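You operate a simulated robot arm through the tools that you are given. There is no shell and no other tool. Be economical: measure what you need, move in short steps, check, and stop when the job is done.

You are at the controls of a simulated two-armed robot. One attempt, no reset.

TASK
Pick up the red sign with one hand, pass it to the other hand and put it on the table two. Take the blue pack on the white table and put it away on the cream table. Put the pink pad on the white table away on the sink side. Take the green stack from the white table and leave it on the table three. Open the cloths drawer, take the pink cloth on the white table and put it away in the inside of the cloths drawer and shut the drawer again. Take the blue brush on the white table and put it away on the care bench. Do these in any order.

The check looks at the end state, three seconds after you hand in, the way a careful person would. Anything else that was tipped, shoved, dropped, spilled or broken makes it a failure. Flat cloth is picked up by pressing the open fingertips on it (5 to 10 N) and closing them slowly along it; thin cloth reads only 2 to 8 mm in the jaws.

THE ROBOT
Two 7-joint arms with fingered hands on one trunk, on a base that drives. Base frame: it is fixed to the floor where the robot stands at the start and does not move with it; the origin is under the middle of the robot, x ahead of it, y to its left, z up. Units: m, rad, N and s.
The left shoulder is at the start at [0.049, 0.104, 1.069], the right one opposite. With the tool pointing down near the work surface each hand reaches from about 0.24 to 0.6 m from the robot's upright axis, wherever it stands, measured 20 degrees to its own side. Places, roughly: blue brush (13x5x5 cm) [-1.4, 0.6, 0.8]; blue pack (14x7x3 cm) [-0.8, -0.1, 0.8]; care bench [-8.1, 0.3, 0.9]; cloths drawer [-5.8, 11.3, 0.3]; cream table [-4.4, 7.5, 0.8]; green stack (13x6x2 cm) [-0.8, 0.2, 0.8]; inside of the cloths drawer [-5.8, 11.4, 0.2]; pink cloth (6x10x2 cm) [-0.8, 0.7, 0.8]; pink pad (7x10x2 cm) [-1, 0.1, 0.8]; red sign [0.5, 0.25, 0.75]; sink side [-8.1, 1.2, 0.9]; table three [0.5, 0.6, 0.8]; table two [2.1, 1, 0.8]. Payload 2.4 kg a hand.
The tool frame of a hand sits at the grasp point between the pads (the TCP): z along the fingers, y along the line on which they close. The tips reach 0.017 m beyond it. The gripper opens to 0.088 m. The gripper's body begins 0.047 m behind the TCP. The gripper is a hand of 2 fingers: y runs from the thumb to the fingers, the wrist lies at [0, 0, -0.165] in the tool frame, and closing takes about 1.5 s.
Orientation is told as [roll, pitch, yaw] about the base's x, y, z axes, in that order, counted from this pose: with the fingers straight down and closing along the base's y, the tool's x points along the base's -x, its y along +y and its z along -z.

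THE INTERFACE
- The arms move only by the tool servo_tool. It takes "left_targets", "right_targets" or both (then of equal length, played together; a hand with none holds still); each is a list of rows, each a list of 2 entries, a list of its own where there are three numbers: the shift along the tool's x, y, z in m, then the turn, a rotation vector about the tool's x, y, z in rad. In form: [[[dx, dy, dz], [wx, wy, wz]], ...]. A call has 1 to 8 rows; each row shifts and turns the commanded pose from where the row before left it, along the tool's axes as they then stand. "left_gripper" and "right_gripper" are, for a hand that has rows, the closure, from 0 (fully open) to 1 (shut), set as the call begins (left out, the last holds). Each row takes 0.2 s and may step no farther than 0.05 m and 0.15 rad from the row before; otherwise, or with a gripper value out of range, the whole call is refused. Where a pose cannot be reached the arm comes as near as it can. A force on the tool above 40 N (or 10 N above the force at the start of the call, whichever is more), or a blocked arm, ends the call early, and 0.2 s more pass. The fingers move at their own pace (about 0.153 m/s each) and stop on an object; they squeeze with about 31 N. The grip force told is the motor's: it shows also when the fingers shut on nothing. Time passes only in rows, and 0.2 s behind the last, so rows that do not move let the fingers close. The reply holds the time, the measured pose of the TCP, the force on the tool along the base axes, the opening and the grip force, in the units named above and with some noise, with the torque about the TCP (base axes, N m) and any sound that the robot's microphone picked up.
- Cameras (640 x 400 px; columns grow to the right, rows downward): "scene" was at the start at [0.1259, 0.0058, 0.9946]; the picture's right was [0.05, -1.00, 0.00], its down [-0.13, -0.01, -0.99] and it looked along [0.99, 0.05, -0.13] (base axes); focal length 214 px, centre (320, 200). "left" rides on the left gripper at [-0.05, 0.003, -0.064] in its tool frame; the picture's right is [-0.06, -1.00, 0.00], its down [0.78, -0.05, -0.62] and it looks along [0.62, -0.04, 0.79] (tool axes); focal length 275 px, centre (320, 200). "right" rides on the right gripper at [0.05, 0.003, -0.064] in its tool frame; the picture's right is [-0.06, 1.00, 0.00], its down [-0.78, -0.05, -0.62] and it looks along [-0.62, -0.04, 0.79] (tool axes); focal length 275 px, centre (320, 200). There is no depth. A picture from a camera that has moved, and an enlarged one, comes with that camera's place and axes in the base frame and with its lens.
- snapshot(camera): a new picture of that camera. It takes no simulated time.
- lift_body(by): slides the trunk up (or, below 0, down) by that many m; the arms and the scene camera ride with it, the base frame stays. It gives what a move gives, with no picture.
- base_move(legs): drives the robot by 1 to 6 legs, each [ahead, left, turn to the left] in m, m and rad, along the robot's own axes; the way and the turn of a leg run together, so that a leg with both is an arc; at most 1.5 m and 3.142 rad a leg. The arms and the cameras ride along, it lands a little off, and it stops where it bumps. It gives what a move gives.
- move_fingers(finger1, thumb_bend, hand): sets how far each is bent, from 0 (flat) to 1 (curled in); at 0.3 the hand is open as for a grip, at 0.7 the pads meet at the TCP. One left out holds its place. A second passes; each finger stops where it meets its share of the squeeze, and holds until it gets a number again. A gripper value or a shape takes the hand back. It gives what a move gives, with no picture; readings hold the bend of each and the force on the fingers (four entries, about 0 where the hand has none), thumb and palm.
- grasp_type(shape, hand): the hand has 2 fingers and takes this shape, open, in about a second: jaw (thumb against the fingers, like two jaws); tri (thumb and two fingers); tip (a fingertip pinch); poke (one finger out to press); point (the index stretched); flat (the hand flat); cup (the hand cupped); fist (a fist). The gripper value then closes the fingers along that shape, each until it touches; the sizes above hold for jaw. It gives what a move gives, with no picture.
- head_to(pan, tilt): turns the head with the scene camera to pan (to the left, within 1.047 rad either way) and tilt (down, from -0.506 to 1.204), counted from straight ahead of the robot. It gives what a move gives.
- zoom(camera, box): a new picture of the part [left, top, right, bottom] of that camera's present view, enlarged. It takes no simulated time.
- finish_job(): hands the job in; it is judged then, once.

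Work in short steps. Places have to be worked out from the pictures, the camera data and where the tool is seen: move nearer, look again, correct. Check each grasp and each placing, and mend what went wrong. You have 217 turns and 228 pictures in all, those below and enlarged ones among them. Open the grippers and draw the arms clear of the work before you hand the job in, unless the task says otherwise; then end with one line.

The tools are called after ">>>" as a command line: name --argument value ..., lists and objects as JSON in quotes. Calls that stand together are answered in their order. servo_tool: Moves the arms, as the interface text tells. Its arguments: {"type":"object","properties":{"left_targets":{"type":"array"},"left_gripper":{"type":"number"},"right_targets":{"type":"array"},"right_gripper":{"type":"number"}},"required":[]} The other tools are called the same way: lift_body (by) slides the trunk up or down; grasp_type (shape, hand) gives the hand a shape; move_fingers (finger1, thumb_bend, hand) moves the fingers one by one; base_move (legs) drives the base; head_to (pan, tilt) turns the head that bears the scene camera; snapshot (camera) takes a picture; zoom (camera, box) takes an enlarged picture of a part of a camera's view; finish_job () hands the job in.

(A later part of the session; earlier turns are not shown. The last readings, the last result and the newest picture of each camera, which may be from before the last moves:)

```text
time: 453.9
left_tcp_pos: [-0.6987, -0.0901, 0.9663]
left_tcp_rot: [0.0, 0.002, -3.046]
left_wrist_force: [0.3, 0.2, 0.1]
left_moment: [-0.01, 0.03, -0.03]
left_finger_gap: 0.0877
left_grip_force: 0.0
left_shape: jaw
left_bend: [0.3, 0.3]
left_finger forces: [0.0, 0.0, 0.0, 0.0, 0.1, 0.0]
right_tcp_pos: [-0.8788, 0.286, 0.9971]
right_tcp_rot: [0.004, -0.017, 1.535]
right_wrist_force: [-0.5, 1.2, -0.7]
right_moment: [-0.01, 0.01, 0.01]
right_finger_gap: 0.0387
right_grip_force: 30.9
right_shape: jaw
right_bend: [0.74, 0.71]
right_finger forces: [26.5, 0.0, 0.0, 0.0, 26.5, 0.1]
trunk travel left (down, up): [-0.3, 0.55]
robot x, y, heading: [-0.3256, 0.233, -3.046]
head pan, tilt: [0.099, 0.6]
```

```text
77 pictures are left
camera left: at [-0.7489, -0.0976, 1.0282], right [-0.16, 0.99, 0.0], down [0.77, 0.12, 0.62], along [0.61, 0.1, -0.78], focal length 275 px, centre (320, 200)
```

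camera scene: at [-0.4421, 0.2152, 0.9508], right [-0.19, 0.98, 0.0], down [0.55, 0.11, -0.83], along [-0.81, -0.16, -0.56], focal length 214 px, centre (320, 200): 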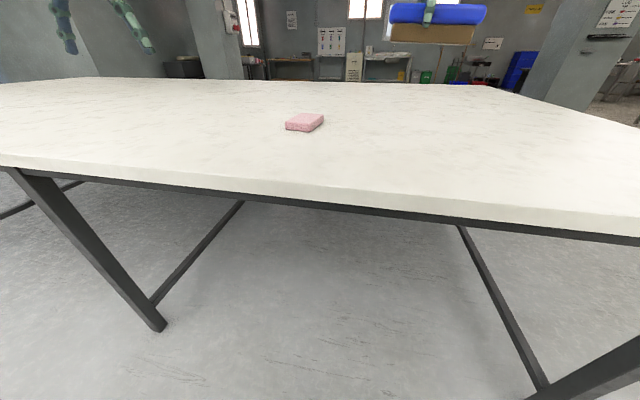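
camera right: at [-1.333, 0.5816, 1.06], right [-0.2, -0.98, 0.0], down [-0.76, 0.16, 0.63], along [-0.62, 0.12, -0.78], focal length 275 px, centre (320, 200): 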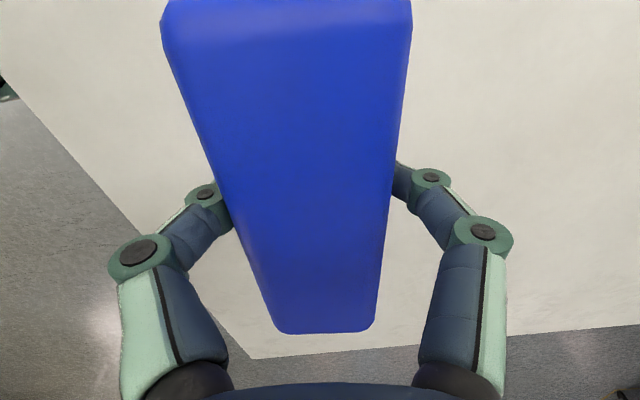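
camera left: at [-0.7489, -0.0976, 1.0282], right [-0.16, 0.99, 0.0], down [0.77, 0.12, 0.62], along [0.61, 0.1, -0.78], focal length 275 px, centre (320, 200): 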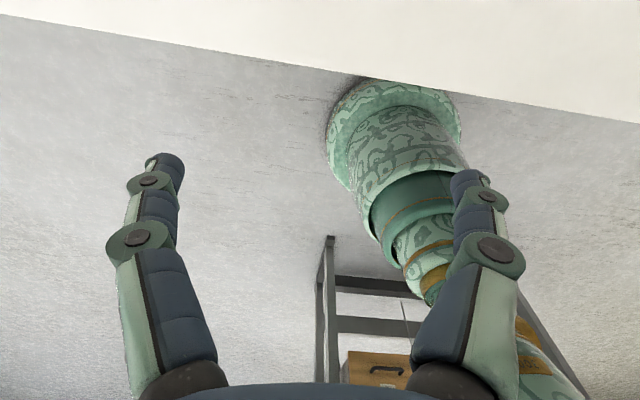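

Straighten heading, move closer and bring the left hand over the pad.

>>> base_move --legs '[[0.1, 0, -0.095]]'

>>> servo_tool --left_targets '[[[-0.038, -0.03, 0], [0, 0, 0]], [[-0.038, -0.03, 0], [0, 0, 0]], [[-0.038, -0.03, 0], [0, 0, 0]], [[-0.03, -0.025, 0], [0, 0, 0]], [[0, 0, 0], [0, 0, 0]]]'

>>> snapshot --camera "left"

>>> snapshot --camera "scene"

```text
time: 455.0
left_tcp_pos: [-0.8282, -0.0574, 0.9644]
left_tcp_rot: [0.0, 0.002, -3.141]
left_wrist_force: [0.4, 0.2, 0.7]
left_moment: [0.01, 0.0, -0.02]
left_finger_gap: 0.088
left_grip_force: 0.1
left_shape: jaw
left_bend: [0.3, 0.3]
left_finger forces: [0.0, 0.0, 0.0, 0.1, 0.1, 0.1]
right_tcp_pos: [-0.9709, 0.3341, 0.9972]
right_tcp_rot: [0.003, -0.019, 1.444]
right_wrist_force: [-0.4, 0.4, -0.9]
right_moment: [-0.01, -0.01, 0.02]
right_finger_gap: 0.0388
right_grip_force: 30.9
right_shape: jaw
right_bend: [0.74, 0.71]
right_finger forces: [26.4, 0.0, 0.0, 0.1, 26.4, 0.0]
trunk travel left (down, up): [-0.3, 0.55]
robot x, y, heading: [-0.4225, 0.2275, -3.137]
head pan, tilt: [0.099, 0.6]
```

```text
time: 456.2
left_tcp_pos: [-0.972, 0.0562, 0.966]
left_tcp_rot: [-0.001, 0.003, -3.14]
left_wrist_force: [0.1, 0.5, 0.3]
left_moment: [0.01, 0.04, 0.03]
left_finger_gap: 0.0878
left_grip_force: 0.0
left_shape: jaw
left_bend: [0.3, 0.3]
left_finger forces: [0.0, 0.0, 0.1, 0.0, 0.0, 0.1]
left hand out of reach, approached as far as the arm can: row 1
right_tcp_pos: [-0.9704, 0.3343, 0.9979]
right_tcp_rot: [0.004, -0.018, 1.441]
right_wrist_force: [0.0, -1.0, -1.1]
right_moment: [0.03, -0.02, -0.02]
right_finger_gap: 0.0388
right_grip_force: 30.5
right_shape: jaw
right_bend: [0.74, 0.71]
right_finger forces: [26.5, 0.0, 0.0, 0.0, 26.4, 0.1]
trunk travel left (down, up): [-0.3, 0.55]
robot x, y, heading: [-0.4227, 0.2289, -3.143]
head pan, tilt: [0.099, 0.6]
```

```text
76 pictures are left
camera left: at [-1.0243, 0.0525, 1.028], right [-0.06, 1.0, 0.0], down [0.78, 0.05, 0.62], along [0.62, 0.04, -0.78], focal length 275 px, centre (320, 200)
```

left: 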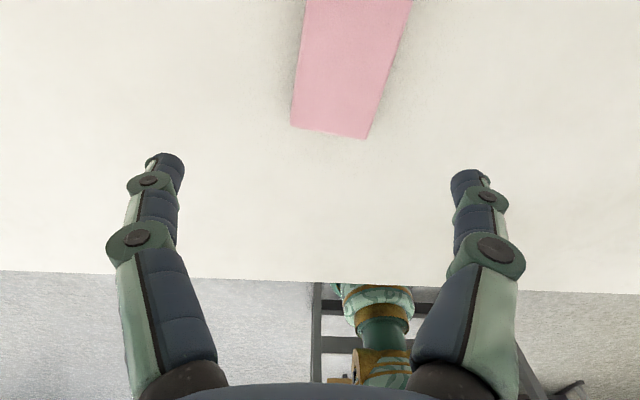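

```text
75 pictures are left
camera scene: at [-0.5434, 0.2219, 0.9507], right [-0.1, 0.99, 0.0], down [0.56, 0.06, -0.82], along [-0.82, -0.08, -0.57], focal length 214 px, centre (320, 200)
```

scene: 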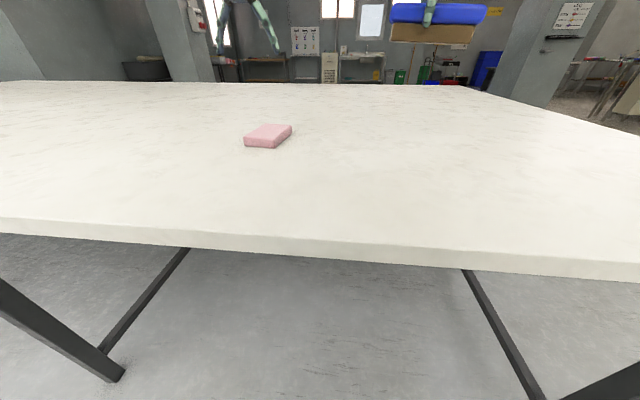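

Pad centre at (-0.979,0.0725), turned by about 0.11 rad. Align, descend and grip.

>>> servo_tool --left_targets '[[[0, 0, 0], [0, 0, 0.107]], [[-0.0087, -0.0157, 0], [0, 0, 0]], [[0, 0, 0.045], [0, 0, 0]], [[0, 0, 0.045], [0, 0, 0]], [[0, 0, 0.035], [0, 0, 0]], [[0, 0, 0], [0, 0, 0]]]'

>>> snapshot --camera "left"

```text
time: 457.6
left_tcp_pos: [-0.9809, 0.0697, 0.8376]
left_tcp_rot: [0.0, 0.002, 3.036]
left_wrist_force: [0.7, 0.3, 1.0]
left_moment: [0.03, -0.03, -0.03]
left_finger_gap: 0.0878
left_grip_force: 0.0
left_shape: jaw
left_bend: [0.3, 0.3]
left_finger forces: [0.0, 0.0, 0.1, 0.1, 0.0, 0.1]
right_tcp_pos: [-0.9719, 0.3339, 0.9985]
right_tcp_rot: [0.004, -0.017, 1.442]
right_wrist_force: [-0.3, -0.2, -0.4]
right_moment: [-0.04, -0.01, -0.01]
right_finger_gap: 0.0388
right_grip_force: 30.7
right_shape: jaw
right_bend: [0.74, 0.71]
right_finger forces: [26.4, 0.0, 0.0, 0.0, 26.5, 0.0]
trunk travel left (down, up): [-0.3, 0.55]
robot x, y, heading: [-0.4227, 0.2314, -3.14]
head pan, tilt: [0.099, 0.6]
```

```text
74 pictures are left
camera left: at [-1.0318, 0.0727, 0.9], right [0.04, 1.0, 0.0], down [0.78, -0.03, 0.62], along [0.62, -0.03, -0.78], focal length 275 px, centre (320, 200)
```

left: 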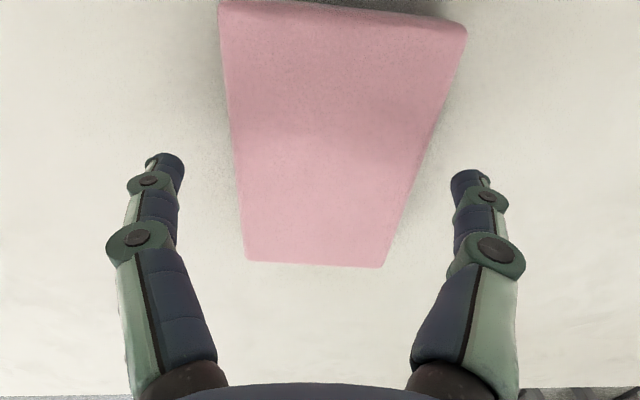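

>>> servo_tool --left_targets '[[[0, 0, 0.012], [0, 0, 0.03]], [[0, 0, 0.008], [0, 0, 0]], [[0, 0, 0], [0, 0, 0]]]'

>>> servo_tool --left_targets '[[[0, 0, 0], [0, 0, 0]], [[0, 0, 0], [0, 0, 0]], [[0, 0, 0], [0, 0, 0]], [[0, 0, 0], [0, 0, 0]], [[0, 0, 0], [0, 0, 0]]]' --left_gripper 1.0

>>> servo_tool --left_targets '[[[0, 0, -0.03], [0, 0, 0]], [[0, 0, -0.045], [0, 0, 0]], [[0, 0, -0.045], [0, 0, 0]], [[0, 0, -0.04], [0, 0, 0]], [[0, 0, 0], [0, 0, 0]]]'

>>> snapshot --camera "left"

```text
time: 458.4
left_tcp_pos: [-0.9811, 0.0699, 0.8189]
left_tcp_rot: [0.001, 0.0, 3.007]
left_wrist_force: [-0.1, -0.5, 0.1]
left_moment: [-0.01, 0.01, 0.03]
left_finger_gap: 0.088
left_grip_force: 0.0
left_shape: jaw
left_bend: [0.3, 0.3]
left_finger forces: [0.0, 0.0, 0.1, 0.1, 0.0, 0.0]
right_tcp_pos: [-0.9699, 0.3341, 0.997]
right_tcp_rot: [0.005, -0.017, 1.441]
right_wrist_force: [0.6, 0.3, -1.1]
right_moment: [0.0, 0.01, 0.02]
right_finger_gap: 0.0389
right_grip_force: 31.4
right_shape: jaw
right_bend: [0.74, 0.71]
right_finger forces: [26.4, 0.1, 0.0, 0.0, 26.5, 0.0]
trunk travel left (down, up): [-0.3, 0.55]
robot x, y, heading: [-0.4191, 0.2291, -3.137]
head pan, tilt: [0.099, 0.6]
```

```text
time: 459.6
left_tcp_pos: [-0.9798, 0.0698, 0.8184]
left_tcp_rot: [0.0, 0.001, 3.005]
left_wrist_force: [-0.5, 0.2, 0.1]
left_moment: [-0.04, 0.03, -0.02]
left_finger_gap: 0.0616
left_grip_force: 31.2
left_shape: jaw
left_bend: [0.71, 0.6]
left_finger forces: [25.8, 0.0, 0.0, 0.0, 25.9, 0.1]
right_tcp_pos: [-0.9701, 0.3349, 0.9969]
right_tcp_rot: [0.004, -0.017, 1.442]
right_wrist_force: [-0.2, -1.1, -0.4]
right_moment: [-0.02, -0.01, 0.02]
right_finger_gap: 0.0388
right_grip_force: 30.8
right_shape: jaw
right_bend: [0.74, 0.71]
right_finger forces: [26.4, 0.0, 0.0, 0.0, 26.5, 0.0]
trunk travel left (down, up): [-0.3, 0.55]
robot x, y, heading: [-0.4231, 0.2319, -3.144]
head pan, tilt: [0.099, 0.6]
```

```text
time: 460.8
left_tcp_pos: [-0.9788, 0.0705, 0.9754]
left_tcp_rot: [0.0, 0.002, 3.004]
left_wrist_force: [-0.1, 0.5, -0.5]
left_moment: [-0.04, 0.0, -0.02]
left_finger_gap: 0.0615
left_grip_force: 31.0
left_shape: jaw
left_bend: [0.71, 0.6]
left_finger forces: [25.8, 0.0, 0.1, 0.0, 25.8, 0.0]
right_tcp_pos: [-0.9703, 0.3334, 0.9968]
right_tcp_rot: [0.002, -0.018, 1.443]
right_wrist_force: [-0.1, 0.2, -1.0]
right_moment: [0.0, 0.01, 0.0]
right_finger_gap: 0.0388
right_grip_force: 30.7
right_shape: jaw
right_bend: [0.74, 0.71]
right_finger forces: [26.4, 0.0, 0.0, 0.0, 26.6, 0.0]
trunk travel left (down, up): [-0.3, 0.55]
robot x, y, heading: [-0.4251, 0.2316, -3.142]
head pan, tilt: [0.099, 0.6]
```

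```text
73 pictures are left
camera left: at [-1.0299, 0.0744, 1.0379], right [0.07, 1.0, 0.0], down [0.78, -0.06, 0.62], along [0.62, -0.05, -0.78], focal length 275 px, centre (320, 200)
```

left: 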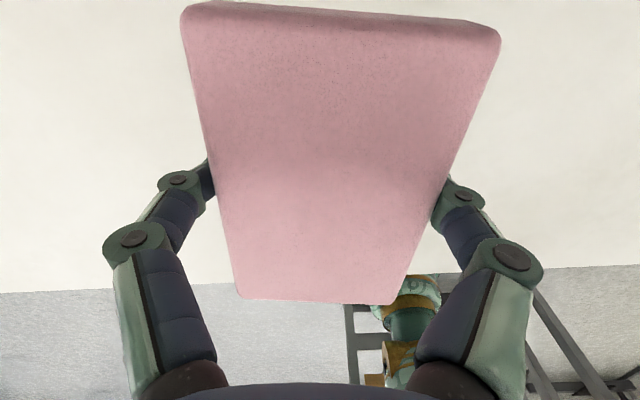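

Both items held. Drive around the table end and look west toward the sink side and care bench.

>>> base_move --legs '[[-0.2, 0, 0], [0, -1.35, 0], [1.5, 0, 0], [1.3, 0, 0]]'

>>> head_to --pan 0.0 --tilt 0.2

>>> snapshot --camera "scene"

```text
time: 482.1
left_tcp_pos: [-3.5752, 1.5963, 0.9761]
left_tcp_rot: [0.0, 0.0, 2.943]
left_wrist_force: [0.4, 0.3, -0.3]
left_moment: [0.01, -0.01, 0.04]
left_finger_gap: 0.0614
left_grip_force: 30.7
left_shape: jaw
left_bend: [0.71, 0.6]
left_finger forces: [25.8, 0.0, 0.1, 0.1, 25.8, 0.0]
right_tcp_pos: [-3.5512, 1.8605, 0.9972]
right_tcp_rot: [0.004, -0.017, 1.381]
right_wrist_force: [0.5, -0.4, -0.5]
right_moment: [-0.01, -0.01, -0.02]
right_finger_gap: 0.0389
right_grip_force: 30.9
right_shape: jaw
right_bend: [0.74, 0.71]
right_finger forces: [26.5, 0.0, 0.0, 0.0, 26.5, 0.0]
trunk travel left (down, up): [-0.3, 0.55]
robot x, y, heading: [-3.0111, 1.7239, 3.079]
head pan, tilt: [0.099, 0.6]
```

```text
time: 483.0
left_tcp_pos: [-3.5751, 1.5973, 0.9747]
left_tcp_rot: [-0.001, 0.001, 2.944]
left_wrist_force: [-0.1, 0.3, -0.5]
left_moment: [-0.01, 0.03, 0.01]
left_finger_gap: 0.0614
left_grip_force: 31.1
left_shape: jaw
left_bend: [0.71, 0.6]
left_finger forces: [25.8, 0.0, 0.0, 0.0, 25.8, 0.0]
right_tcp_pos: [-3.552, 1.859, 0.9967]
right_tcp_rot: [0.004, -0.018, 1.38]
right_wrist_force: [0.0, -1.0, -1.5]
right_moment: [0.0, -0.03, -0.01]
right_finger_gap: 0.0385
right_grip_force: 31.2
right_shape: jaw
right_bend: [0.74, 0.71]
right_finger forces: [26.5, 0.1, 0.0, 0.0, 26.5, 0.0]
trunk travel left (down, up): [-0.3, 0.55]
robot x, y, heading: [-3.0116, 1.7208, 3.085]
head pan, tilt: [0.0, 0.201]
```

```text
72 pictures are left
camera scene: at [-3.1367, 1.7311, 0.9874], right [0.06, 1.0, 0.0], down [0.2, -0.01, -0.98], along [-0.98, 0.06, -0.2], focal length 214 px, centre (320, 200)
```

scene: 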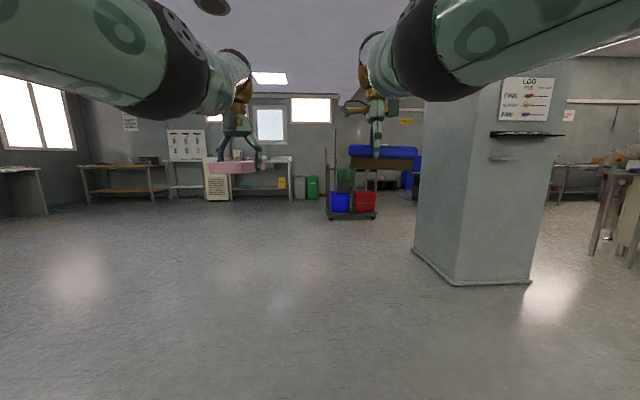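

>>> zoom --camera "scene" --box '[150, 110, 390, 230]'

```text
2.67 times, centred on (270, 170) of scene
camera zoom: at [-3.1367, 1.7311, 0.9874], right [0.06, 1.0, 0.0], down [0.2, -0.01, -0.98], along [-0.98, 0.06, -0.2], focal length 572 px, centre (453, 280)
```

zoom: 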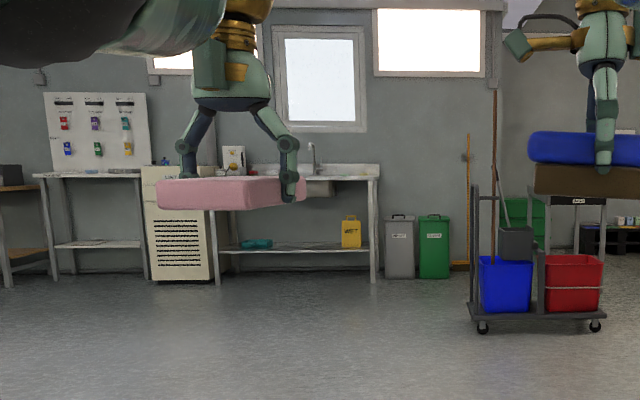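

>>> base_move --legs '[[0, 0.35, 0.057], [1.5, 0, 0], [1.5, 0, 0], [0.8, 0, 0]]'

>>> head_to --pan 0.2 --tilt 0.3

>>> snapshot --camera "scene"

```text
time: 503.0
left_tcp_pos: [-7.3275, 1.0958, 0.9746]
left_tcp_rot: [0.001, 0.002, 3.038]
left_wrist_force: [0.8, 0.2, -0.8]
left_moment: [-0.03, 0.02, -0.04]
left_finger_gap: 0.0614
left_grip_force: 30.8
left_shape: jaw
left_bend: [0.71, 0.6]
left_finger forces: [25.8, 0.0, 0.0, 0.0, 25.9, 0.1]
right_tcp_pos: [-7.3274, 1.3605, 0.9971]
right_tcp_rot: [0.004, -0.017, 1.474]
right_wrist_force: [-0.4, 0.1, -0.5]
right_moment: [-0.02, 0.01, -0.01]
right_finger_gap: 0.0389
right_grip_force: 31.3
right_shape: jaw
right_bend: [0.74, 0.71]
right_finger forces: [26.6, 0.0, 0.0, 0.0, 26.5, 0.1]
trunk travel left (down, up): [-0.3, 0.55]
robot x, y, heading: [-6.7769, 1.272, -3.108]
head pan, tilt: [0.0, 0.201]
```

```text
time: 503.7
left_tcp_pos: [-7.327, 1.096, 0.9748]
left_tcp_rot: [0.0, 0.003, 3.039]
left_wrist_force: [-0.4, -0.6, 0.2]
left_moment: [0.03, -0.02, 0.02]
left_finger_gap: 0.0612
left_grip_force: 30.9
left_shape: jaw
left_bend: [0.71, 0.6]
left_finger forces: [26.0, 0.0, 0.0, 0.1, 25.9, 0.0]
right_tcp_pos: [-7.3278, 1.3593, 0.9964]
right_tcp_rot: [0.002, -0.017, 1.474]
right_wrist_force: [-1.1, -0.4, -1.5]
right_moment: [-0.03, -0.02, -0.03]
right_finger_gap: 0.039
right_grip_force: 30.9
right_shape: jaw
right_bend: [0.74, 0.71]
right_finger forces: [26.5, 0.0, 0.0, 0.1, 26.5, 0.1]
trunk travel left (down, up): [-0.3, 0.55]
robot x, y, heading: [-6.7746, 1.2727, -3.108]
head pan, tilt: [0.201, 0.3]
```

```text
70 pictures are left
camera scene: at [-6.9, 1.2517, 0.9782], right [-0.23, 0.97, 0.0], down [0.29, 0.07, -0.96], along [-0.93, -0.22, -0.3], focal length 214 px, centre (320, 200)
```

scene: 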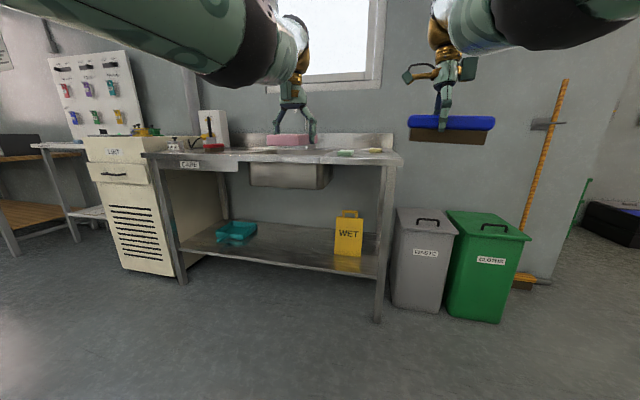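

>>> zoom --camera "scene" --box '[130, 100, 420, 215]'

```text
2.21 times, centred on (275, 158) of scene
camera zoom: at [-6.9, 1.2517, 0.9782], right [-0.23, 0.97, 0.0], down [0.29, 0.07, -0.96], along [-0.93, -0.22, -0.3], focal length 473 px, centre (419, 294)
```

zoom: 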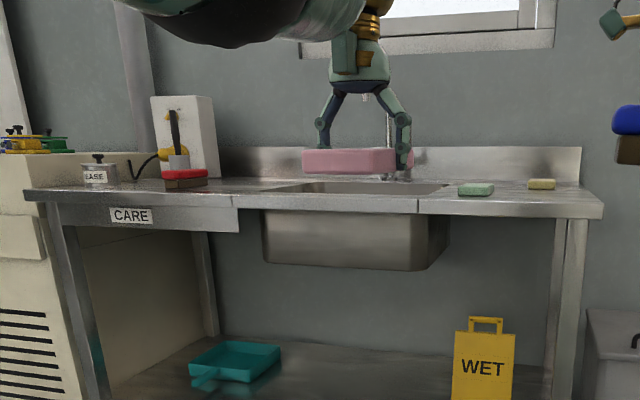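

This steel bench has the CARE section on the left (y≈0.02–0.62), the sink, and the sink side on the right (y≈1.03–1.37); top z≈0.865. Move up so the pad hangs over (-8.0,1.2).

>>> base_move --legs '[[0, -0.1, -0.033], [0.66, 0, 0]]'

>>> head_to --pan 0.15 --tilt 0.5

>>> snapshot --camera "scene"

>>> snapshot --camera "left"

```text
time: 508.2
left_tcp_pos: [-7.9951, 1.2043, 0.9744]
left_tcp_rot: [0.001, 0.001, 3.018]
left_wrist_force: [-1.1, 0.0, -0.8]
left_moment: [-0.01, 0.02, 0.0]
left_finger_gap: 0.0616
left_grip_force: 30.5
left_shape: jaw
left_bend: [0.71, 0.6]
left_finger forces: [25.9, 0.0, 0.1, 0.0, 25.9, 0.0]
right_tcp_pos: [-7.989, 1.4679, 0.9972]
right_tcp_rot: [0.003, -0.017, 1.453]
right_wrist_force: [-0.3, -0.5, -0.8]
right_moment: [-0.01, -0.03, 0.03]
right_finger_gap: 0.0388
right_grip_force: 31.2
right_shape: jaw
right_bend: [0.74, 0.71]
right_finger forces: [26.4, 0.1, 0.0, 0.0, 26.5, 0.1]
trunk travel left (down, up): [-0.3, 0.55]
robot x, y, heading: [-7.4396, 1.3699, -3.125]
head pan, tilt: [0.201, 0.3]
```

```text
time: 508.9
left_tcp_pos: [-7.9956, 1.2047, 0.9772]
left_tcp_rot: [-0.001, 0.001, 3.016]
left_wrist_force: [0.4, 0.0, 0.3]
left_moment: [0.01, -0.02, -0.03]
left_finger_gap: 0.0615
left_grip_force: 30.6
left_shape: jaw
left_bend: [0.71, 0.6]
left_finger forces: [25.9, 0.0, 0.0, 0.0, 25.9, 0.0]
right_tcp_pos: [-7.9891, 1.4685, 0.9975]
right_tcp_rot: [0.002, -0.018, 1.454]
right_wrist_force: [-0.4, 0.0, -1.0]
right_moment: [0.0, 0.01, -0.01]
right_finger_gap: 0.0388
right_grip_force: 31.2
right_shape: jaw
right_bend: [0.74, 0.71]
right_finger forces: [26.5, 0.0, 0.0, 0.1, 26.5, 0.1]
trunk travel left (down, up): [-0.3, 0.55]
robot x, y, heading: [-7.4381, 1.3677, -3.127]
head pan, tilt: [0.15, 0.499]
```

```text
68 pictures are left
camera scene: at [-7.5628, 1.3562, 0.9598], right [-0.16, 0.99, 0.0], down [0.47, 0.08, -0.88], along [-0.87, -0.14, -0.48], focal length 214 px, centre (320, 200)
```

scene: 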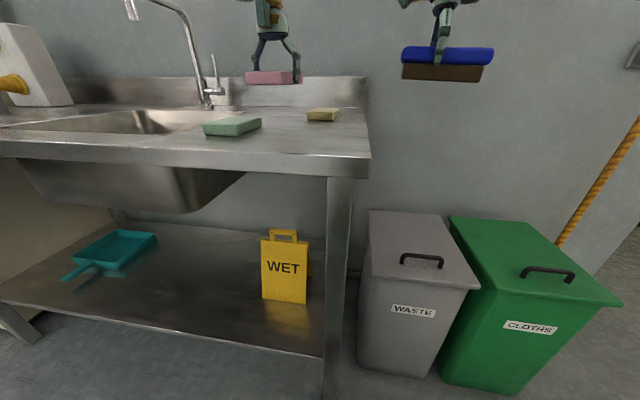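

```text
67 pictures are left
camera left: at [-8.0456, 1.2077, 1.0375], right [0.06, 1.0, 0.0], down [0.78, -0.05, 0.62], along [0.62, -0.04, -0.78], focal length 275 px, centre (320, 200)
```

left: 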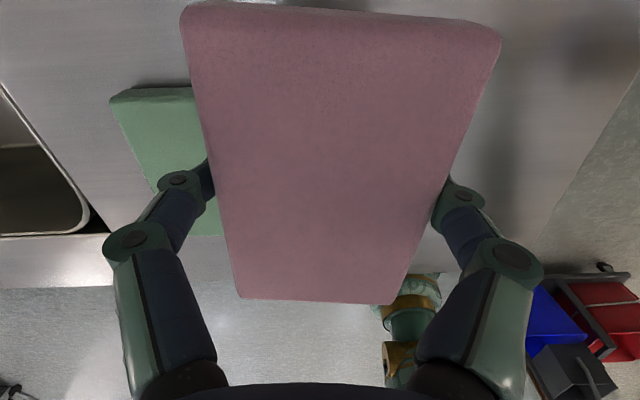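

Green sponge at (-7.96,1.09), yellow at (-8.22,1.255). I place the pad at (-8.0,1.26). Shift and lower.

>>> servo_tool --left_targets '[[[-0.006, -0.027, 0], [0, 0, 0]], [[-0.006, -0.027, 0], [0, 0, 0]], [[0, 0, 0.04], [0, 0, 0]], [[0, 0, 0.03], [0, 0, 0]], [[0, 0, 0], [0, 0, 0]]]'

>>> servo_tool --left_targets '[[[0, 0, 0.006], [0, 0, 0]], [[0, 0, 0.005], [0, 0, 0]], [[0, 0, 0], [0, 0, 0]]]'

>>> snapshot --camera "scene"

```text
time: 510.1
left_tcp_pos: [-7.9999, 1.2597, 0.9041]
left_tcp_rot: [-0.002, 0.002, 3.018]
left_wrist_force: [0.4, 0.5, 0.4]
left_moment: [0.01, 0.02, 0.01]
left_finger_gap: 0.0616
left_grip_force: 31.0
left_shape: jaw
left_bend: [0.71, 0.6]
left_finger forces: [25.7, 0.0, 0.1, 0.0, 25.8, 0.0]
right_tcp_pos: [-7.9896, 1.4669, 0.9967]
right_tcp_rot: [0.004, -0.019, 1.454]
right_wrist_force: [-0.6, -0.6, -0.4]
right_moment: [-0.06, 0.02, -0.02]
right_finger_gap: 0.0388
right_grip_force: 31.0
right_shape: jaw
right_bend: [0.74, 0.71]
right_finger forces: [26.5, 0.0, 0.0, 0.0, 26.5, 0.0]
trunk travel left (down, up): [-0.3, 0.55]
robot x, y, heading: [-7.4375, 1.3705, -3.13]
head pan, tilt: [0.15, 0.499]
```

```text
time: 510.9
left_tcp_pos: [-7.9985, 1.2584, 0.8953]
left_tcp_rot: [0.0, -0.002, 3.017]
left_wrist_force: [-3.8, -0.5, 18.1]
left_moment: [0.18, 0.02, 0.07]
left_finger_gap: 0.0582
left_grip_force: 31.5
left_shape: jaw
left_bend: [0.74, 0.63]
left_finger forces: [29.7, 0.1, 0.1, 0.0, 30.1, 0.0]
right_tcp_pos: [-7.9876, 1.4692, 0.9969]
right_tcp_rot: [0.002, -0.017, 1.455]
right_wrist_force: [-0.7, -0.3, -0.8]
right_moment: [0.0, 0.03, -0.01]
right_finger_gap: 0.0389
right_grip_force: 31.1
right_shape: jaw
right_bend: [0.74, 0.71]
right_finger forces: [26.5, 0.0, 0.0, 0.1, 26.5, 0.1]
trunk travel left (down, up): [-0.3, 0.55]
robot x, y, heading: [-7.4381, 1.3667, -3.134]
head pan, tilt: [0.15, 0.499]
```

```text
66 pictures are left
camera scene: at [-7.562, 1.3564, 0.9601], right [-0.16, 0.99, 0.0], down [0.47, 0.08, -0.88], along [-0.87, -0.14, -0.48], focal length 214 px, centre (320, 200)
```

scene: 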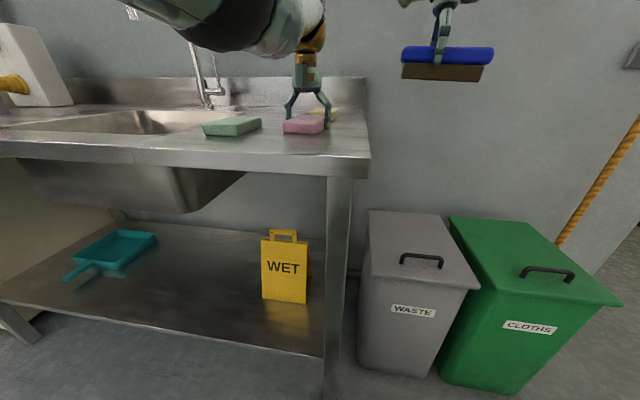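

Pad is on the bench. Release with a small rise and lift off.

>>> servo_tool --left_targets '[[[0, 0, -0.004], [0, 0, 0]], [[0, 0, 0], [0, 0, 0]], [[0, 0, 0], [0, 0, 0]], [[0, 0, -0.03], [0, 0, 0]], [[0, 0, -0.045], [0, 0, 0]], [[0, 0, -0.04], [0, 0, 0]], [[0, 0, 0], [0, 0, 0]]]' --left_gripper 0.0

>>> snapshot --camera "scene"

```text
time: 512.5
left_tcp_pos: [-7.9941, 1.2603, 1.0118]
left_tcp_rot: [-0.002, 0.002, 3.017]
left_wrist_force: [0.2, 0.8, -0.1]
left_moment: [-0.02, -0.02, -0.01]
left_finger_gap: 0.0882
left_grip_force: 0.1
left_shape: jaw
left_bend: [0.3, 0.3]
left_finger forces: [0.0, 0.1, 0.0, 0.1, 0.0, 0.0]
right_tcp_pos: [-7.9886, 1.4689, 0.9974]
right_tcp_rot: [0.002, -0.018, 1.456]
right_wrist_force: [-0.3, -0.9, -1.4]
right_moment: [0.01, -0.04, -0.02]
right_finger_gap: 0.0387
right_grip_force: 31.2
right_shape: jaw
right_bend: [0.74, 0.71]
right_finger forces: [26.6, 0.0, 0.0, 0.1, 26.5, 0.0]
trunk travel left (down, up): [-0.3, 0.55]
robot x, y, heading: [-7.4423, 1.3722, -3.132]
head pan, tilt: [0.15, 0.499]
```

```text
65 pictures are left
camera scene: at [-7.5627, 1.3562, 0.9598], right [-0.16, 0.99, 0.0], down [0.47, 0.08, -0.88], along [-0.87, -0.14, -0.48], focal length 214 px, centre (320, 200)
```

scene: 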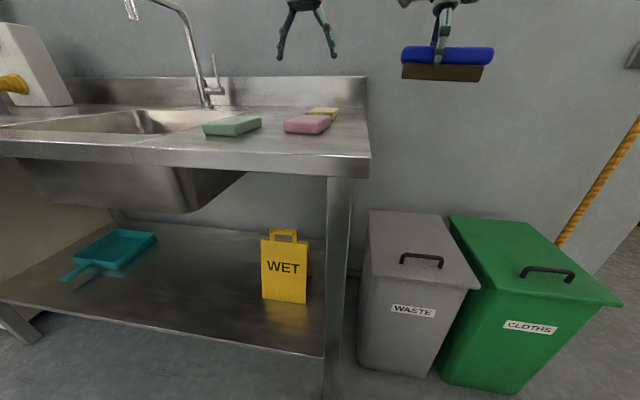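

Pad is placed. Back off, slide over to the CARE section and look.

>>> base_move --legs '[[-0.5, 0, 0], [0, 1.12, -0.01]]'

>>> head_to --pan 0.0 --tilt 0.3

>>> zoom --camera "scene" --box '[150, 90, 500, 260]'

```text
time: 521.0
left_tcp_pos: [-7.4536, 0.0717, 1.0111]
left_tcp_rot: [-0.002, 0.002, 3.049]
left_wrist_force: [0.0, 0.3, -0.2]
left_moment: [-0.01, 0.0, -0.03]
left_finger_gap: 0.0878
left_grip_force: 0.1
left_shape: jaw
left_bend: [0.3, 0.3]
left_finger forces: [0.0, 0.1, 0.0, 0.0, 0.0, 0.0]
right_tcp_pos: [-7.4541, 0.2786, 0.9966]
right_tcp_rot: [0.003, -0.016, 1.484]
right_wrist_force: [0.2, 0.3, -1.2]
right_moment: [-0.03, -0.04, -0.01]
right_finger_gap: 0.0386
right_grip_force: 30.5
right_shape: jaw
right_bend: [0.74, 0.71]
right_finger forces: [26.5, 0.0, 0.0, 0.1, 26.5, 0.0]
trunk travel left (down, up): [-0.3, 0.55]
robot x, y, heading: [-6.9059, 0.2, -3.095]
head pan, tilt: [0.15, 0.499]
```

```text
time: 521.8
left_tcp_pos: [-7.4545, 0.0709, 1.0124]
left_tcp_rot: [-0.002, 0.0, 3.049]
left_wrist_force: [0.1, 0.3, -1.0]
left_moment: [-0.01, -0.05, -0.01]
left_finger_gap: 0.0881
left_grip_force: 0.1
left_shape: jaw
left_bend: [0.3, 0.3]
left_finger forces: [0.0, 0.0, 0.0, 0.0, 0.0, 0.0]
right_tcp_pos: [-7.4533, 0.2792, 0.9966]
right_tcp_rot: [0.002, -0.018, 1.485]
right_wrist_force: [-0.2, -0.7, -1.4]
right_moment: [0.01, 0.0, 0.0]
right_finger_gap: 0.0389
right_grip_force: 31.2
right_shape: jaw
right_bend: [0.74, 0.71]
right_finger forces: [26.4, 0.0, 0.0, 0.0, 26.4, 0.1]
trunk travel left (down, up): [-0.3, 0.55]
robot x, y, heading: [-6.9012, 0.2006, -3.095]
head pan, tilt: [0.0, 0.3]
```

```text
1.83 times, centred on (325, 175) of scene
camera zoom: at [-7.0286, 0.1945, 0.9781], right [-0.04, 1.0, 0.0], down [0.3, 0.01, -0.95], along [-0.95, -0.04, -0.3], focal length 392 px, centre (311, 246)
```

zoom: 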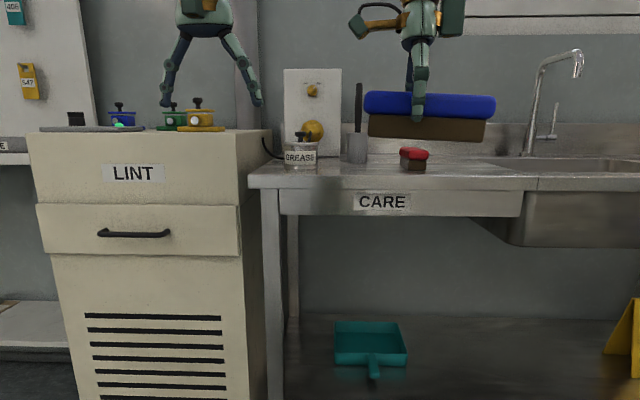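

The CARE section has a free front strip; I'll put the brush at about (-7.935, 0.33), clear of the red brush (-8.04,0.41) and the grease can. Tuck the left hand first and drive in.

>>> servo_tool --left_targets '[[[0.03, 0, -0.03], [0, 0, 0]], [[0.04, 0, -0.02], [0, 0, 0]], [[0.04, 0, -0.02], [0, 0, 0]], [[0.04, 0, 0], [0, 0, 0]]]'

>>> base_move --legs '[[0, 0, -0.046], [0.485, -0.026, 0]]'

>>> head_to --pan 0.0 --tilt 0.5

>>> snapshot --camera "scene"

>>> snapshot --camera "right"

```text
time: 522.8
left_tcp_pos: [-7.4202, 0.0501, 1.0715]
left_tcp_rot: [-0.001, 0.004, 3.048]
left_wrist_force: [-0.6, -0.4, -0.5]
left_moment: [0.03, 0.0, 0.01]
left_finger_gap: 0.0877
left_grip_force: 0.1
left_shape: jaw
left_bend: [0.3, 0.3]
left_finger forces: [0.1, 0.0, 0.0, 0.1, 0.0, 0.0]
left hand out of reach, approached as far as the arm can: row 1, 2, 3, 4
right_tcp_pos: [-7.4537, 0.2786, 0.9975]
right_tcp_rot: [0.005, -0.018, 1.485]
right_wrist_force: [0.6, -0.1, -0.3]
right_moment: [0.0, 0.0, -0.03]
right_finger_gap: 0.0387
right_grip_force: 30.9
right_shape: jaw
right_bend: [0.74, 0.71]
right_finger forces: [26.5, 0.1, 0.0, 0.0, 26.6, 0.1]
trunk travel left (down, up): [-0.3, 0.55]
robot x, y, heading: [-6.9024, 0.1999, -3.093]
head pan, tilt: [0.0, 0.3]
```

```text
time: 526.0
left_tcp_pos: [-7.8931, 0.0962, 1.0713]
left_tcp_rot: [-0.002, 0.001, 3.01]
left_wrist_force: [-0.6, -0.9, -0.4]
left_moment: [0.01, 0.02, -0.01]
left_finger_gap: 0.0882
left_grip_force: 0.2
left_shape: jaw
left_bend: [0.3, 0.3]
left_finger forces: [0.0, 0.0, 0.0, 0.0, 0.1, 0.0]
right_tcp_pos: [-7.9186, 0.3261, 0.9964]
right_tcp_rot: [0.0, -0.017, 1.447]
right_wrist_force: [-0.1, 1.1, -0.8]
right_moment: [0.05, -0.02, 0.01]
right_finger_gap: 0.0388
right_grip_force: 30.7
right_shape: jaw
right_bend: [0.74, 0.71]
right_finger forces: [26.4, 0.0, 0.0, 0.0, 26.5, 0.0]
trunk travel left (down, up): [-0.3, 0.55]
robot x, y, heading: [-7.3715, 0.2249, -3.133]
head pan, tilt: [0.0, 0.3]
```

```text
time: 526.7
left_tcp_pos: [-7.8921, 0.0963, 1.0707]
left_tcp_rot: [-0.001, 0.001, 3.012]
left_wrist_force: [0.4, 0.0, -0.2]
left_moment: [0.01, 0.02, -0.01]
left_finger_gap: 0.088
left_grip_force: 0.1
left_shape: jaw
left_bend: [0.3, 0.3]
left_finger forces: [0.0, 0.0, 0.1, 0.1, 0.0, 0.1]
right_tcp_pos: [-7.9172, 0.325, 0.9965]
right_tcp_rot: [0.002, -0.018, 1.447]
right_wrist_force: [-0.2, 0.5, -0.8]
right_moment: [-0.01, 0.01, 0.0]
right_finger_gap: 0.039
right_grip_force: 30.5
right_shape: jaw
right_bend: [0.74, 0.71]
right_finger forces: [26.5, 0.1, 0.1, 0.0, 26.6, 0.1]
trunk travel left (down, up): [-0.3, 0.55]
robot x, y, heading: [-7.3692, 0.2243, -3.136]
head pan, tilt: [0.0, 0.499]
```

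```text
63 pictures are left
camera scene: at [-7.493, 0.2245, 0.9598], right [-0.01, 1.0, 0.0], down [0.48, 0.0, -0.88], along [-0.88, 0.0, -0.48], focal length 214 px, centre (320, 200)
```

scene: 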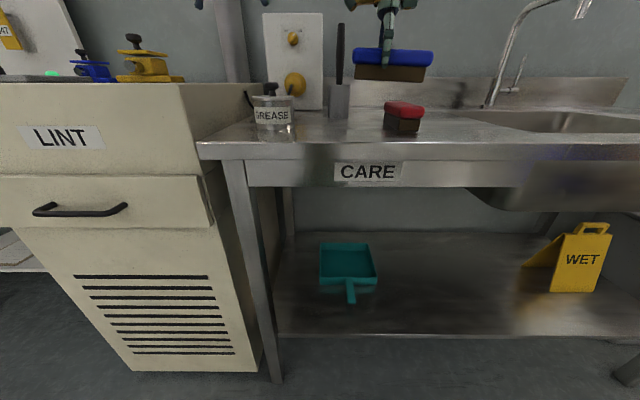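

```text
62 pictures are left
camera right: at [-7.9267, 0.2768, 1.0594], right [-0.98, 0.19, 0.0], down [0.15, 0.76, 0.63], along [0.11, 0.62, -0.78], focal length 275 px, centre (320, 200)
```

right: 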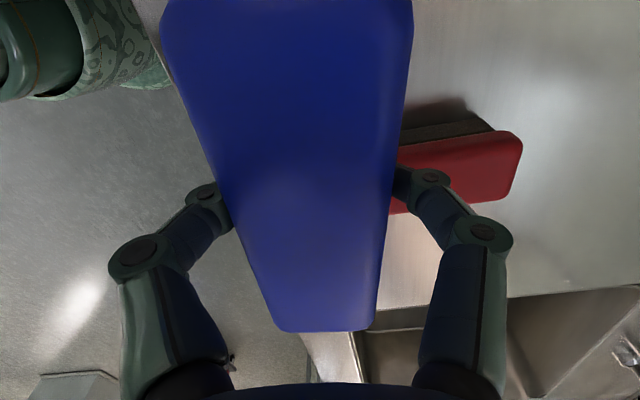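

Measured closer: red brush nearest at x≈-7.955 (y .37–.45), grease can at (-7.92,0.14). Better spot: (-7.96, 0.27), between them.

>>> base_move --legs '[[0.045, 0, 0]]'

>>> servo_tool --right_targets '[[[0.028, 0.003, 0], [0, 0, 0]], [[0.027, 0.003, 0], [0, 0, 0]], [[0, 0, 0.03], [0, 0, 0]], [[0, 0, 0], [0, 0, 0]]]'

>>> zoom --camera "scene" --box '[230, 20, 450, 180]'

>>> snapshot --camera "right"

```text
time: 527.6
left_tcp_pos: [-7.941, 0.0971, 1.0703]
left_tcp_rot: [-0.002, 0.004, 3.008]
left_wrist_force: [0.1, 0.1, -0.5]
left_moment: [-0.01, -0.01, -0.01]
left_finger_gap: 0.0881
left_grip_force: 0.0
left_shape: jaw
left_bend: [0.3, 0.3]
left_finger forces: [0.0, 0.2, 0.1, 0.0, 0.0, 0.0]
right_tcp_pos: [-7.9643, 0.3256, 0.9973]
right_tcp_rot: [0.003, -0.017, 1.444]
right_wrist_force: [-0.2, -1.1, -0.9]
right_moment: [-0.01, 0.03, 0.02]
right_finger_gap: 0.0389
right_grip_force: 31.6
right_shape: jaw
right_bend: [0.74, 0.71]
right_finger forces: [26.6, 0.0, 0.1, 0.0, 26.7, 0.1]
trunk travel left (down, up): [-0.3, 0.55]
robot x, y, heading: [-7.418, 0.2266, -3.139]
head pan, tilt: [0.0, 0.499]
```

```text
time: 528.6
left_tcp_pos: [-7.9401, 0.0967, 1.0715]
left_tcp_rot: [-0.003, 0.003, 3.009]
left_wrist_force: [-0.3, 0.6, 0.5]
left_moment: [-0.02, -0.01, 0.01]
left_finger_gap: 0.0881
left_grip_force: 0.0
left_shape: jaw
left_bend: [0.3, 0.3]
left_finger forces: [0.1, 0.1, 0.0, 0.0, 0.0, 0.0]
right_tcp_pos: [-7.9687, 0.2776, 0.9654]
right_tcp_rot: [0.002, -0.016, 1.445]
right_wrist_force: [0.3, -0.4, -1.4]
right_moment: [0.01, -0.02, -0.01]
right_finger_gap: 0.0388
right_grip_force: 31.4
right_shape: jaw
right_bend: [0.74, 0.71]
right_finger forces: [26.6, 0.0, 0.0, 0.0, 26.6, 0.0]
right hand out of reach, approached as far as the arm can: row 2
trunk travel left (down, up): [-0.3, 0.55]
robot x, y, heading: [-7.4137, 0.226, -3.132]
head pan, tilt: [0.0, 0.499]
```

```text
2.50 times, centred on (340, 100) of scene
camera zoom: at [-7.5399, 0.2245, 0.9598], right [0.0, 1.0, 0.0], down [0.48, 0.0, -0.88], along [-0.88, 0.0, -0.48], focal length 536 px, centre (270, 450)
```

zoom: 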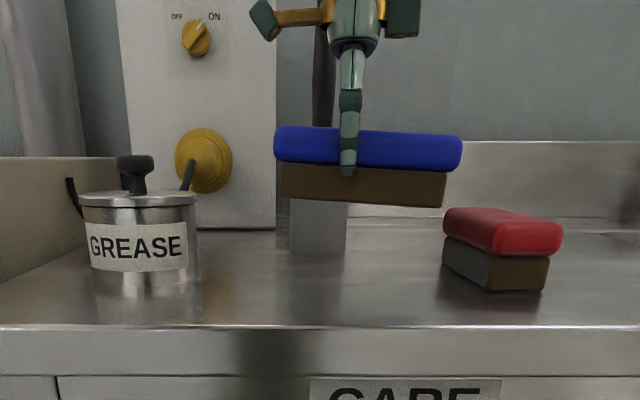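

```text
60 pictures are left
camera right: at [-7.9785, 0.2279, 1.0285], right [-0.98, 0.19, 0.0], down [0.15, 0.76, 0.63], along [0.12, 0.62, -0.78], focal length 275 px, centre (320, 200)
```

right: 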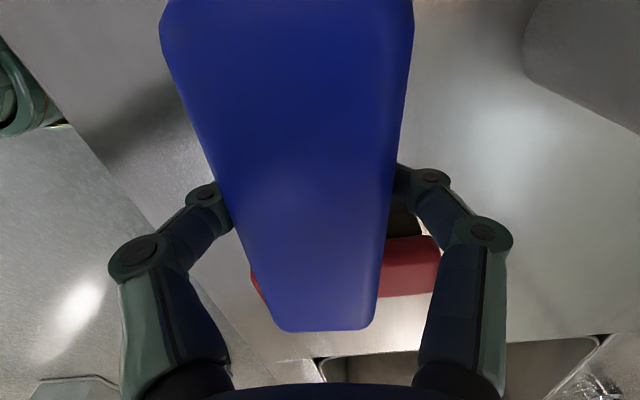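

Brush spans y 0.23–0.36, 3 cm from the red one; nudge the base 1.2 cm left and lower.

>>> base_move --legs '[[0, 0.012, 0]]'

>>> servo_tool --right_targets '[[[0, 0, 0.03], [0, 0, 0]], [[0, 0, 0.015], [0, 0, 0]], [[0, 0, 0], [0, 0, 0]]]'

>>> zoom --camera "scene" --box '[230, 20, 450, 180]'

```text
time: 529.4
left_tcp_pos: [-7.9378, 0.0841, 1.0717]
left_tcp_rot: [-0.002, 0.001, 3.01]
left_wrist_force: [0.0, -0.8, 0.2]
left_moment: [-0.03, 0.05, 0.01]
left_finger_gap: 0.0878
left_grip_force: 0.0
left_shape: jaw
left_bend: [0.3, 0.3]
left_finger forces: [0.0, 0.1, 0.0, 0.0, 0.1, 0.0]
right_tcp_pos: [-7.9686, 0.2645, 0.9657]
right_tcp_rot: [0.001, -0.017, 1.445]
right_wrist_force: [0.2, 0.7, -1.2]
right_moment: [-0.04, -0.03, -0.01]
right_finger_gap: 0.0387
right_grip_force: 30.9
right_shape: jaw
right_bend: [0.74, 0.71]
right_finger forces: [26.6, 0.0, 0.0, 0.0, 26.6, 0.0]
trunk travel left (down, up): [-0.3, 0.55]
robot x, y, heading: [-7.4131, 0.2115, -3.139]
head pan, tilt: [0.0, 0.499]
```

```text
time: 530.2
left_tcp_pos: [-7.9393, 0.0837, 1.0708]
left_tcp_rot: [-0.002, 0.002, 3.009]
left_wrist_force: [0.6, 0.4, -0.5]
left_moment: [0.0, -0.02, -0.01]
left_finger_gap: 0.088
left_grip_force: 0.0
left_shape: jaw
left_bend: [0.3, 0.3]
left_finger forces: [0.1, 0.0, 0.0, 0.0, 0.1, 0.1]
right_tcp_pos: [-7.9725, 0.2659, 0.9203]
right_tcp_rot: [0.0, -0.018, 1.447]
right_wrist_force: [0.6, -0.3, -1.0]
right_moment: [0.01, -0.02, 0.03]
right_finger_gap: 0.0386
right_grip_force: 31.3
right_shape: jaw
right_bend: [0.74, 0.71]
right_finger forces: [26.5, 0.0, 0.0, 0.0, 26.5, 0.0]
right hand out of reach, approached as far as the arm can: row 2
trunk travel left (down, up): [-0.3, 0.55]
robot x, y, heading: [-7.4176, 0.2121, -3.139]
head pan, tilt: [0.0, 0.499]
```

```text
2.50 times, centred on (340, 100) of scene
camera zoom: at [-7.5398, 0.2123, 0.9598], right [0.0, 1.0, 0.0], down [0.48, 0.0, -0.88], along [-0.88, 0.0, -0.48], focal length 536 px, centre (270, 450)
```

zoom: 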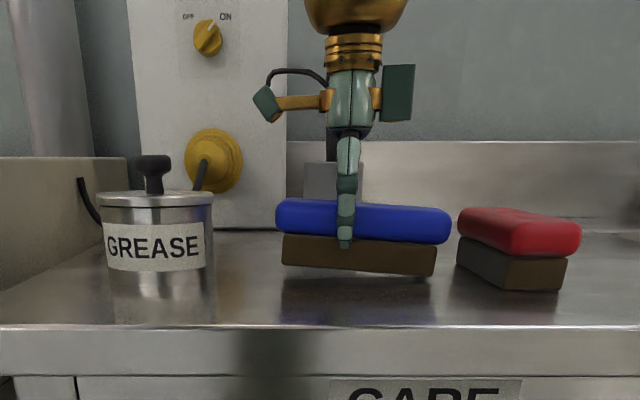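

Clear on both sides. Use the trunk for the last millimetres.

>>> lift_body --by -0.006

>>> lift_body --by -0.005

```text
time: 530.7
left_tcp_pos: [-7.9399, 0.0846, 1.0653]
left_tcp_rot: [-0.002, 0.002, 3.008]
left_wrist_force: [-0.4, 0.5, -0.1]
left_moment: [-0.04, 0.03, 0.02]
left_finger_gap: 0.0882
left_grip_force: 0.2
left_shape: jaw
left_bend: [0.3, 0.3]
left_finger forces: [0.0, 0.1, 0.1, 0.1, 0.0, 0.0]
right_tcp_pos: [-7.974, 0.2643, 0.9157]
right_tcp_rot: [0.0, -0.017, 1.444]
right_wrist_force: [0.5, -0.1, -1.0]
right_moment: [-0.01, 0.01, -0.04]
right_finger_gap: 0.0385
right_grip_force: 31.1
right_shape: jaw
right_bend: [0.74, 0.71]
right_finger forces: [26.4, 0.0, 0.0, 0.0, 26.5, 0.0]
trunk travel left (down, up): [-0.294, 0.556]
robot x, y, heading: [-7.4161, 0.2125, -3.137]
head pan, tilt: [0.0, 0.499]
```

```text
time: 531.2
left_tcp_pos: [-7.9412, 0.0835, 1.061]
left_tcp_rot: [-0.001, 0.003, 3.009]
left_wrist_force: [-0.2, -0.3, 0.0]
left_moment: [0.0, 0.0, 0.0]
left_finger_gap: 0.088
left_grip_force: 0.0
left_shape: jaw
left_bend: [0.3, 0.3]
left_finger forces: [0.0, 0.1, 0.0, 0.0, 0.0, 0.0]
right_tcp_pos: [-7.973, 0.2652, 0.9094]
right_tcp_rot: [-0.002, -0.016, 1.445]
right_wrist_force: [0.6, -0.7, -0.7]
right_moment: [0.0, 0.0, 0.0]
right_finger_gap: 0.0359
right_grip_force: 31.6
right_shape: jaw
right_bend: [0.76, 0.76]
right_finger forces: [30.2, 0.1, 0.0, 0.1, 26.0, 0.0]
trunk travel left (down, up): [-0.289, 0.561]
robot x, y, heading: [-7.4154, 0.2132, -3.136]
head pan, tilt: [0.0, 0.499]
```

>>> lift_body --by -0.002

>>> zoom --camera "scene" --box '[230, 20, 450, 180]'

```text
time: 531.8
left_tcp_pos: [-7.9422, 0.0841, 1.0589]
left_tcp_rot: [-0.004, 0.006, 3.008]
left_wrist_force: [-0.4, -0.2, -0.2]
left_moment: [-0.02, -0.02, -0.01]
left_finger_gap: 0.0879
left_grip_force: 0.0
left_shape: jaw
left_bend: [0.3, 0.3]
left_finger forces: [0.1, 0.1, 0.1, 0.0, 0.0, 0.1]
right_tcp_pos: [-7.9737, 0.2638, 0.9071]
right_tcp_rot: [-0.004, -0.02, 1.445]
right_wrist_force: [0.0, 0.3, -0.6]
right_moment: [-0.01, 0.01, -0.03]
right_finger_gap: 0.0357
right_grip_force: 31.2
right_shape: jaw
right_bend: [0.76, 0.77]
right_finger forces: [30.1, 0.0, 0.0, 0.0, 26.0, 0.0]
trunk travel left (down, up): [-0.287, 0.563]
robot x, y, heading: [-7.4117, 0.2124, -3.137]
head pan, tilt: [0.0, 0.499]
```

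```text
2.50 times, centred on (340, 100) of scene
camera zoom: at [-7.5403, 0.2123, 0.9467], right [0.0, 1.0, 0.0], down [0.48, 0.0, -0.88], along [-0.88, 0.0, -0.48], focal length 536 px, centre (270, 450)
```

zoom: 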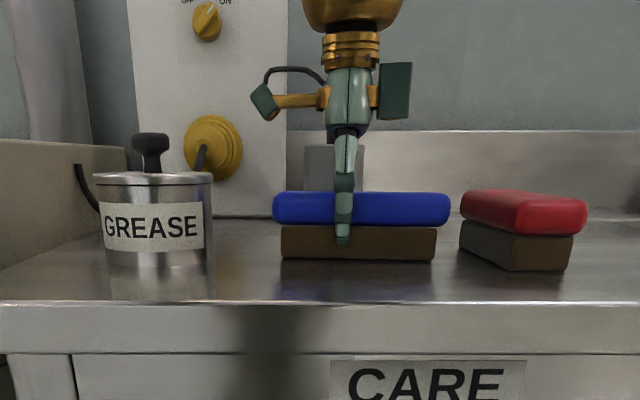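

The brush has levelled out on the bench – it rests. Release and lift.

>>> servo_tool --right_targets '[[[0, 0, 0], [0, 0, 0]], [[0, 0, 0], [0, 0, 0]], [[0, 0, 0], [0, 0, 0]], [[0, 0, -0.03], [0, 0, 0]], [[0, 0, -0.045], [0, 0, 0]], [[0, 0, -0.04], [0, 0, 0]], [[0, 0, 0], [0, 0, 0]]]' --right_gripper 0.0

>>> zoom --camera "scene" --box '[200, 20, 450, 180]'

```text
time: 533.4
left_tcp_pos: [-7.9417, 0.0841, 1.0583]
left_tcp_rot: [-0.004, 0.004, 3.011]
left_wrist_force: [-0.4, -0.1, -0.3]
left_moment: [0.03, -0.01, -0.05]
left_finger_gap: 0.0882
left_grip_force: 0.0
left_shape: jaw
left_bend: [0.3, 0.3]
left_finger forces: [0.0, 0.0, 0.0, 0.1, 0.0, 0.1]
right_tcp_pos: [-7.9571, 0.2633, 1.0231]
right_tcp_rot: [-0.003, -0.017, 1.445]
right_wrist_force: [0.0, 0.6, -0.4]
right_moment: [0.0, 0.0, 0.01]
right_finger_gap: 0.0878
right_grip_force: 0.0
right_shape: jaw
right_bend: [0.3, 0.3]
right_finger forces: [0.0, 0.1, 0.0, 0.1, 0.1, 0.1]
right hand out of reach, approached as far as the arm can: row 5, 6
trunk travel left (down, up): [-0.287, 0.563]
robot x, y, heading: [-7.4156, 0.2125, -3.142]
head pan, tilt: [0.0, 0.499]
```

```text
2.50 times, centred on (325, 100) of scene
camera zoom: at [-7.5401, 0.2123, 0.9468], right [0.0, 1.0, 0.0], down [0.48, 0.0, -0.88], along [-0.88, 0.0, -0.48], focal length 536 px, centre (308, 450)
```

zoom: 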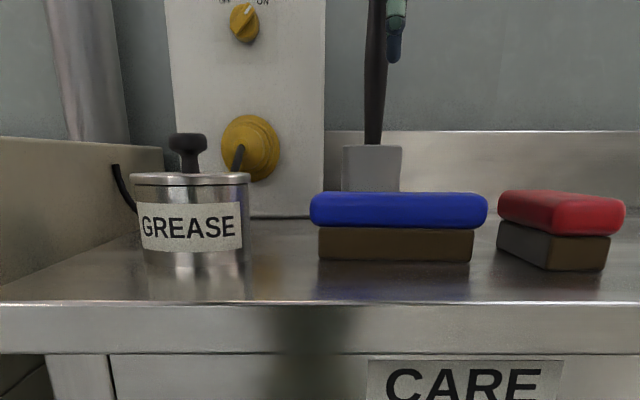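

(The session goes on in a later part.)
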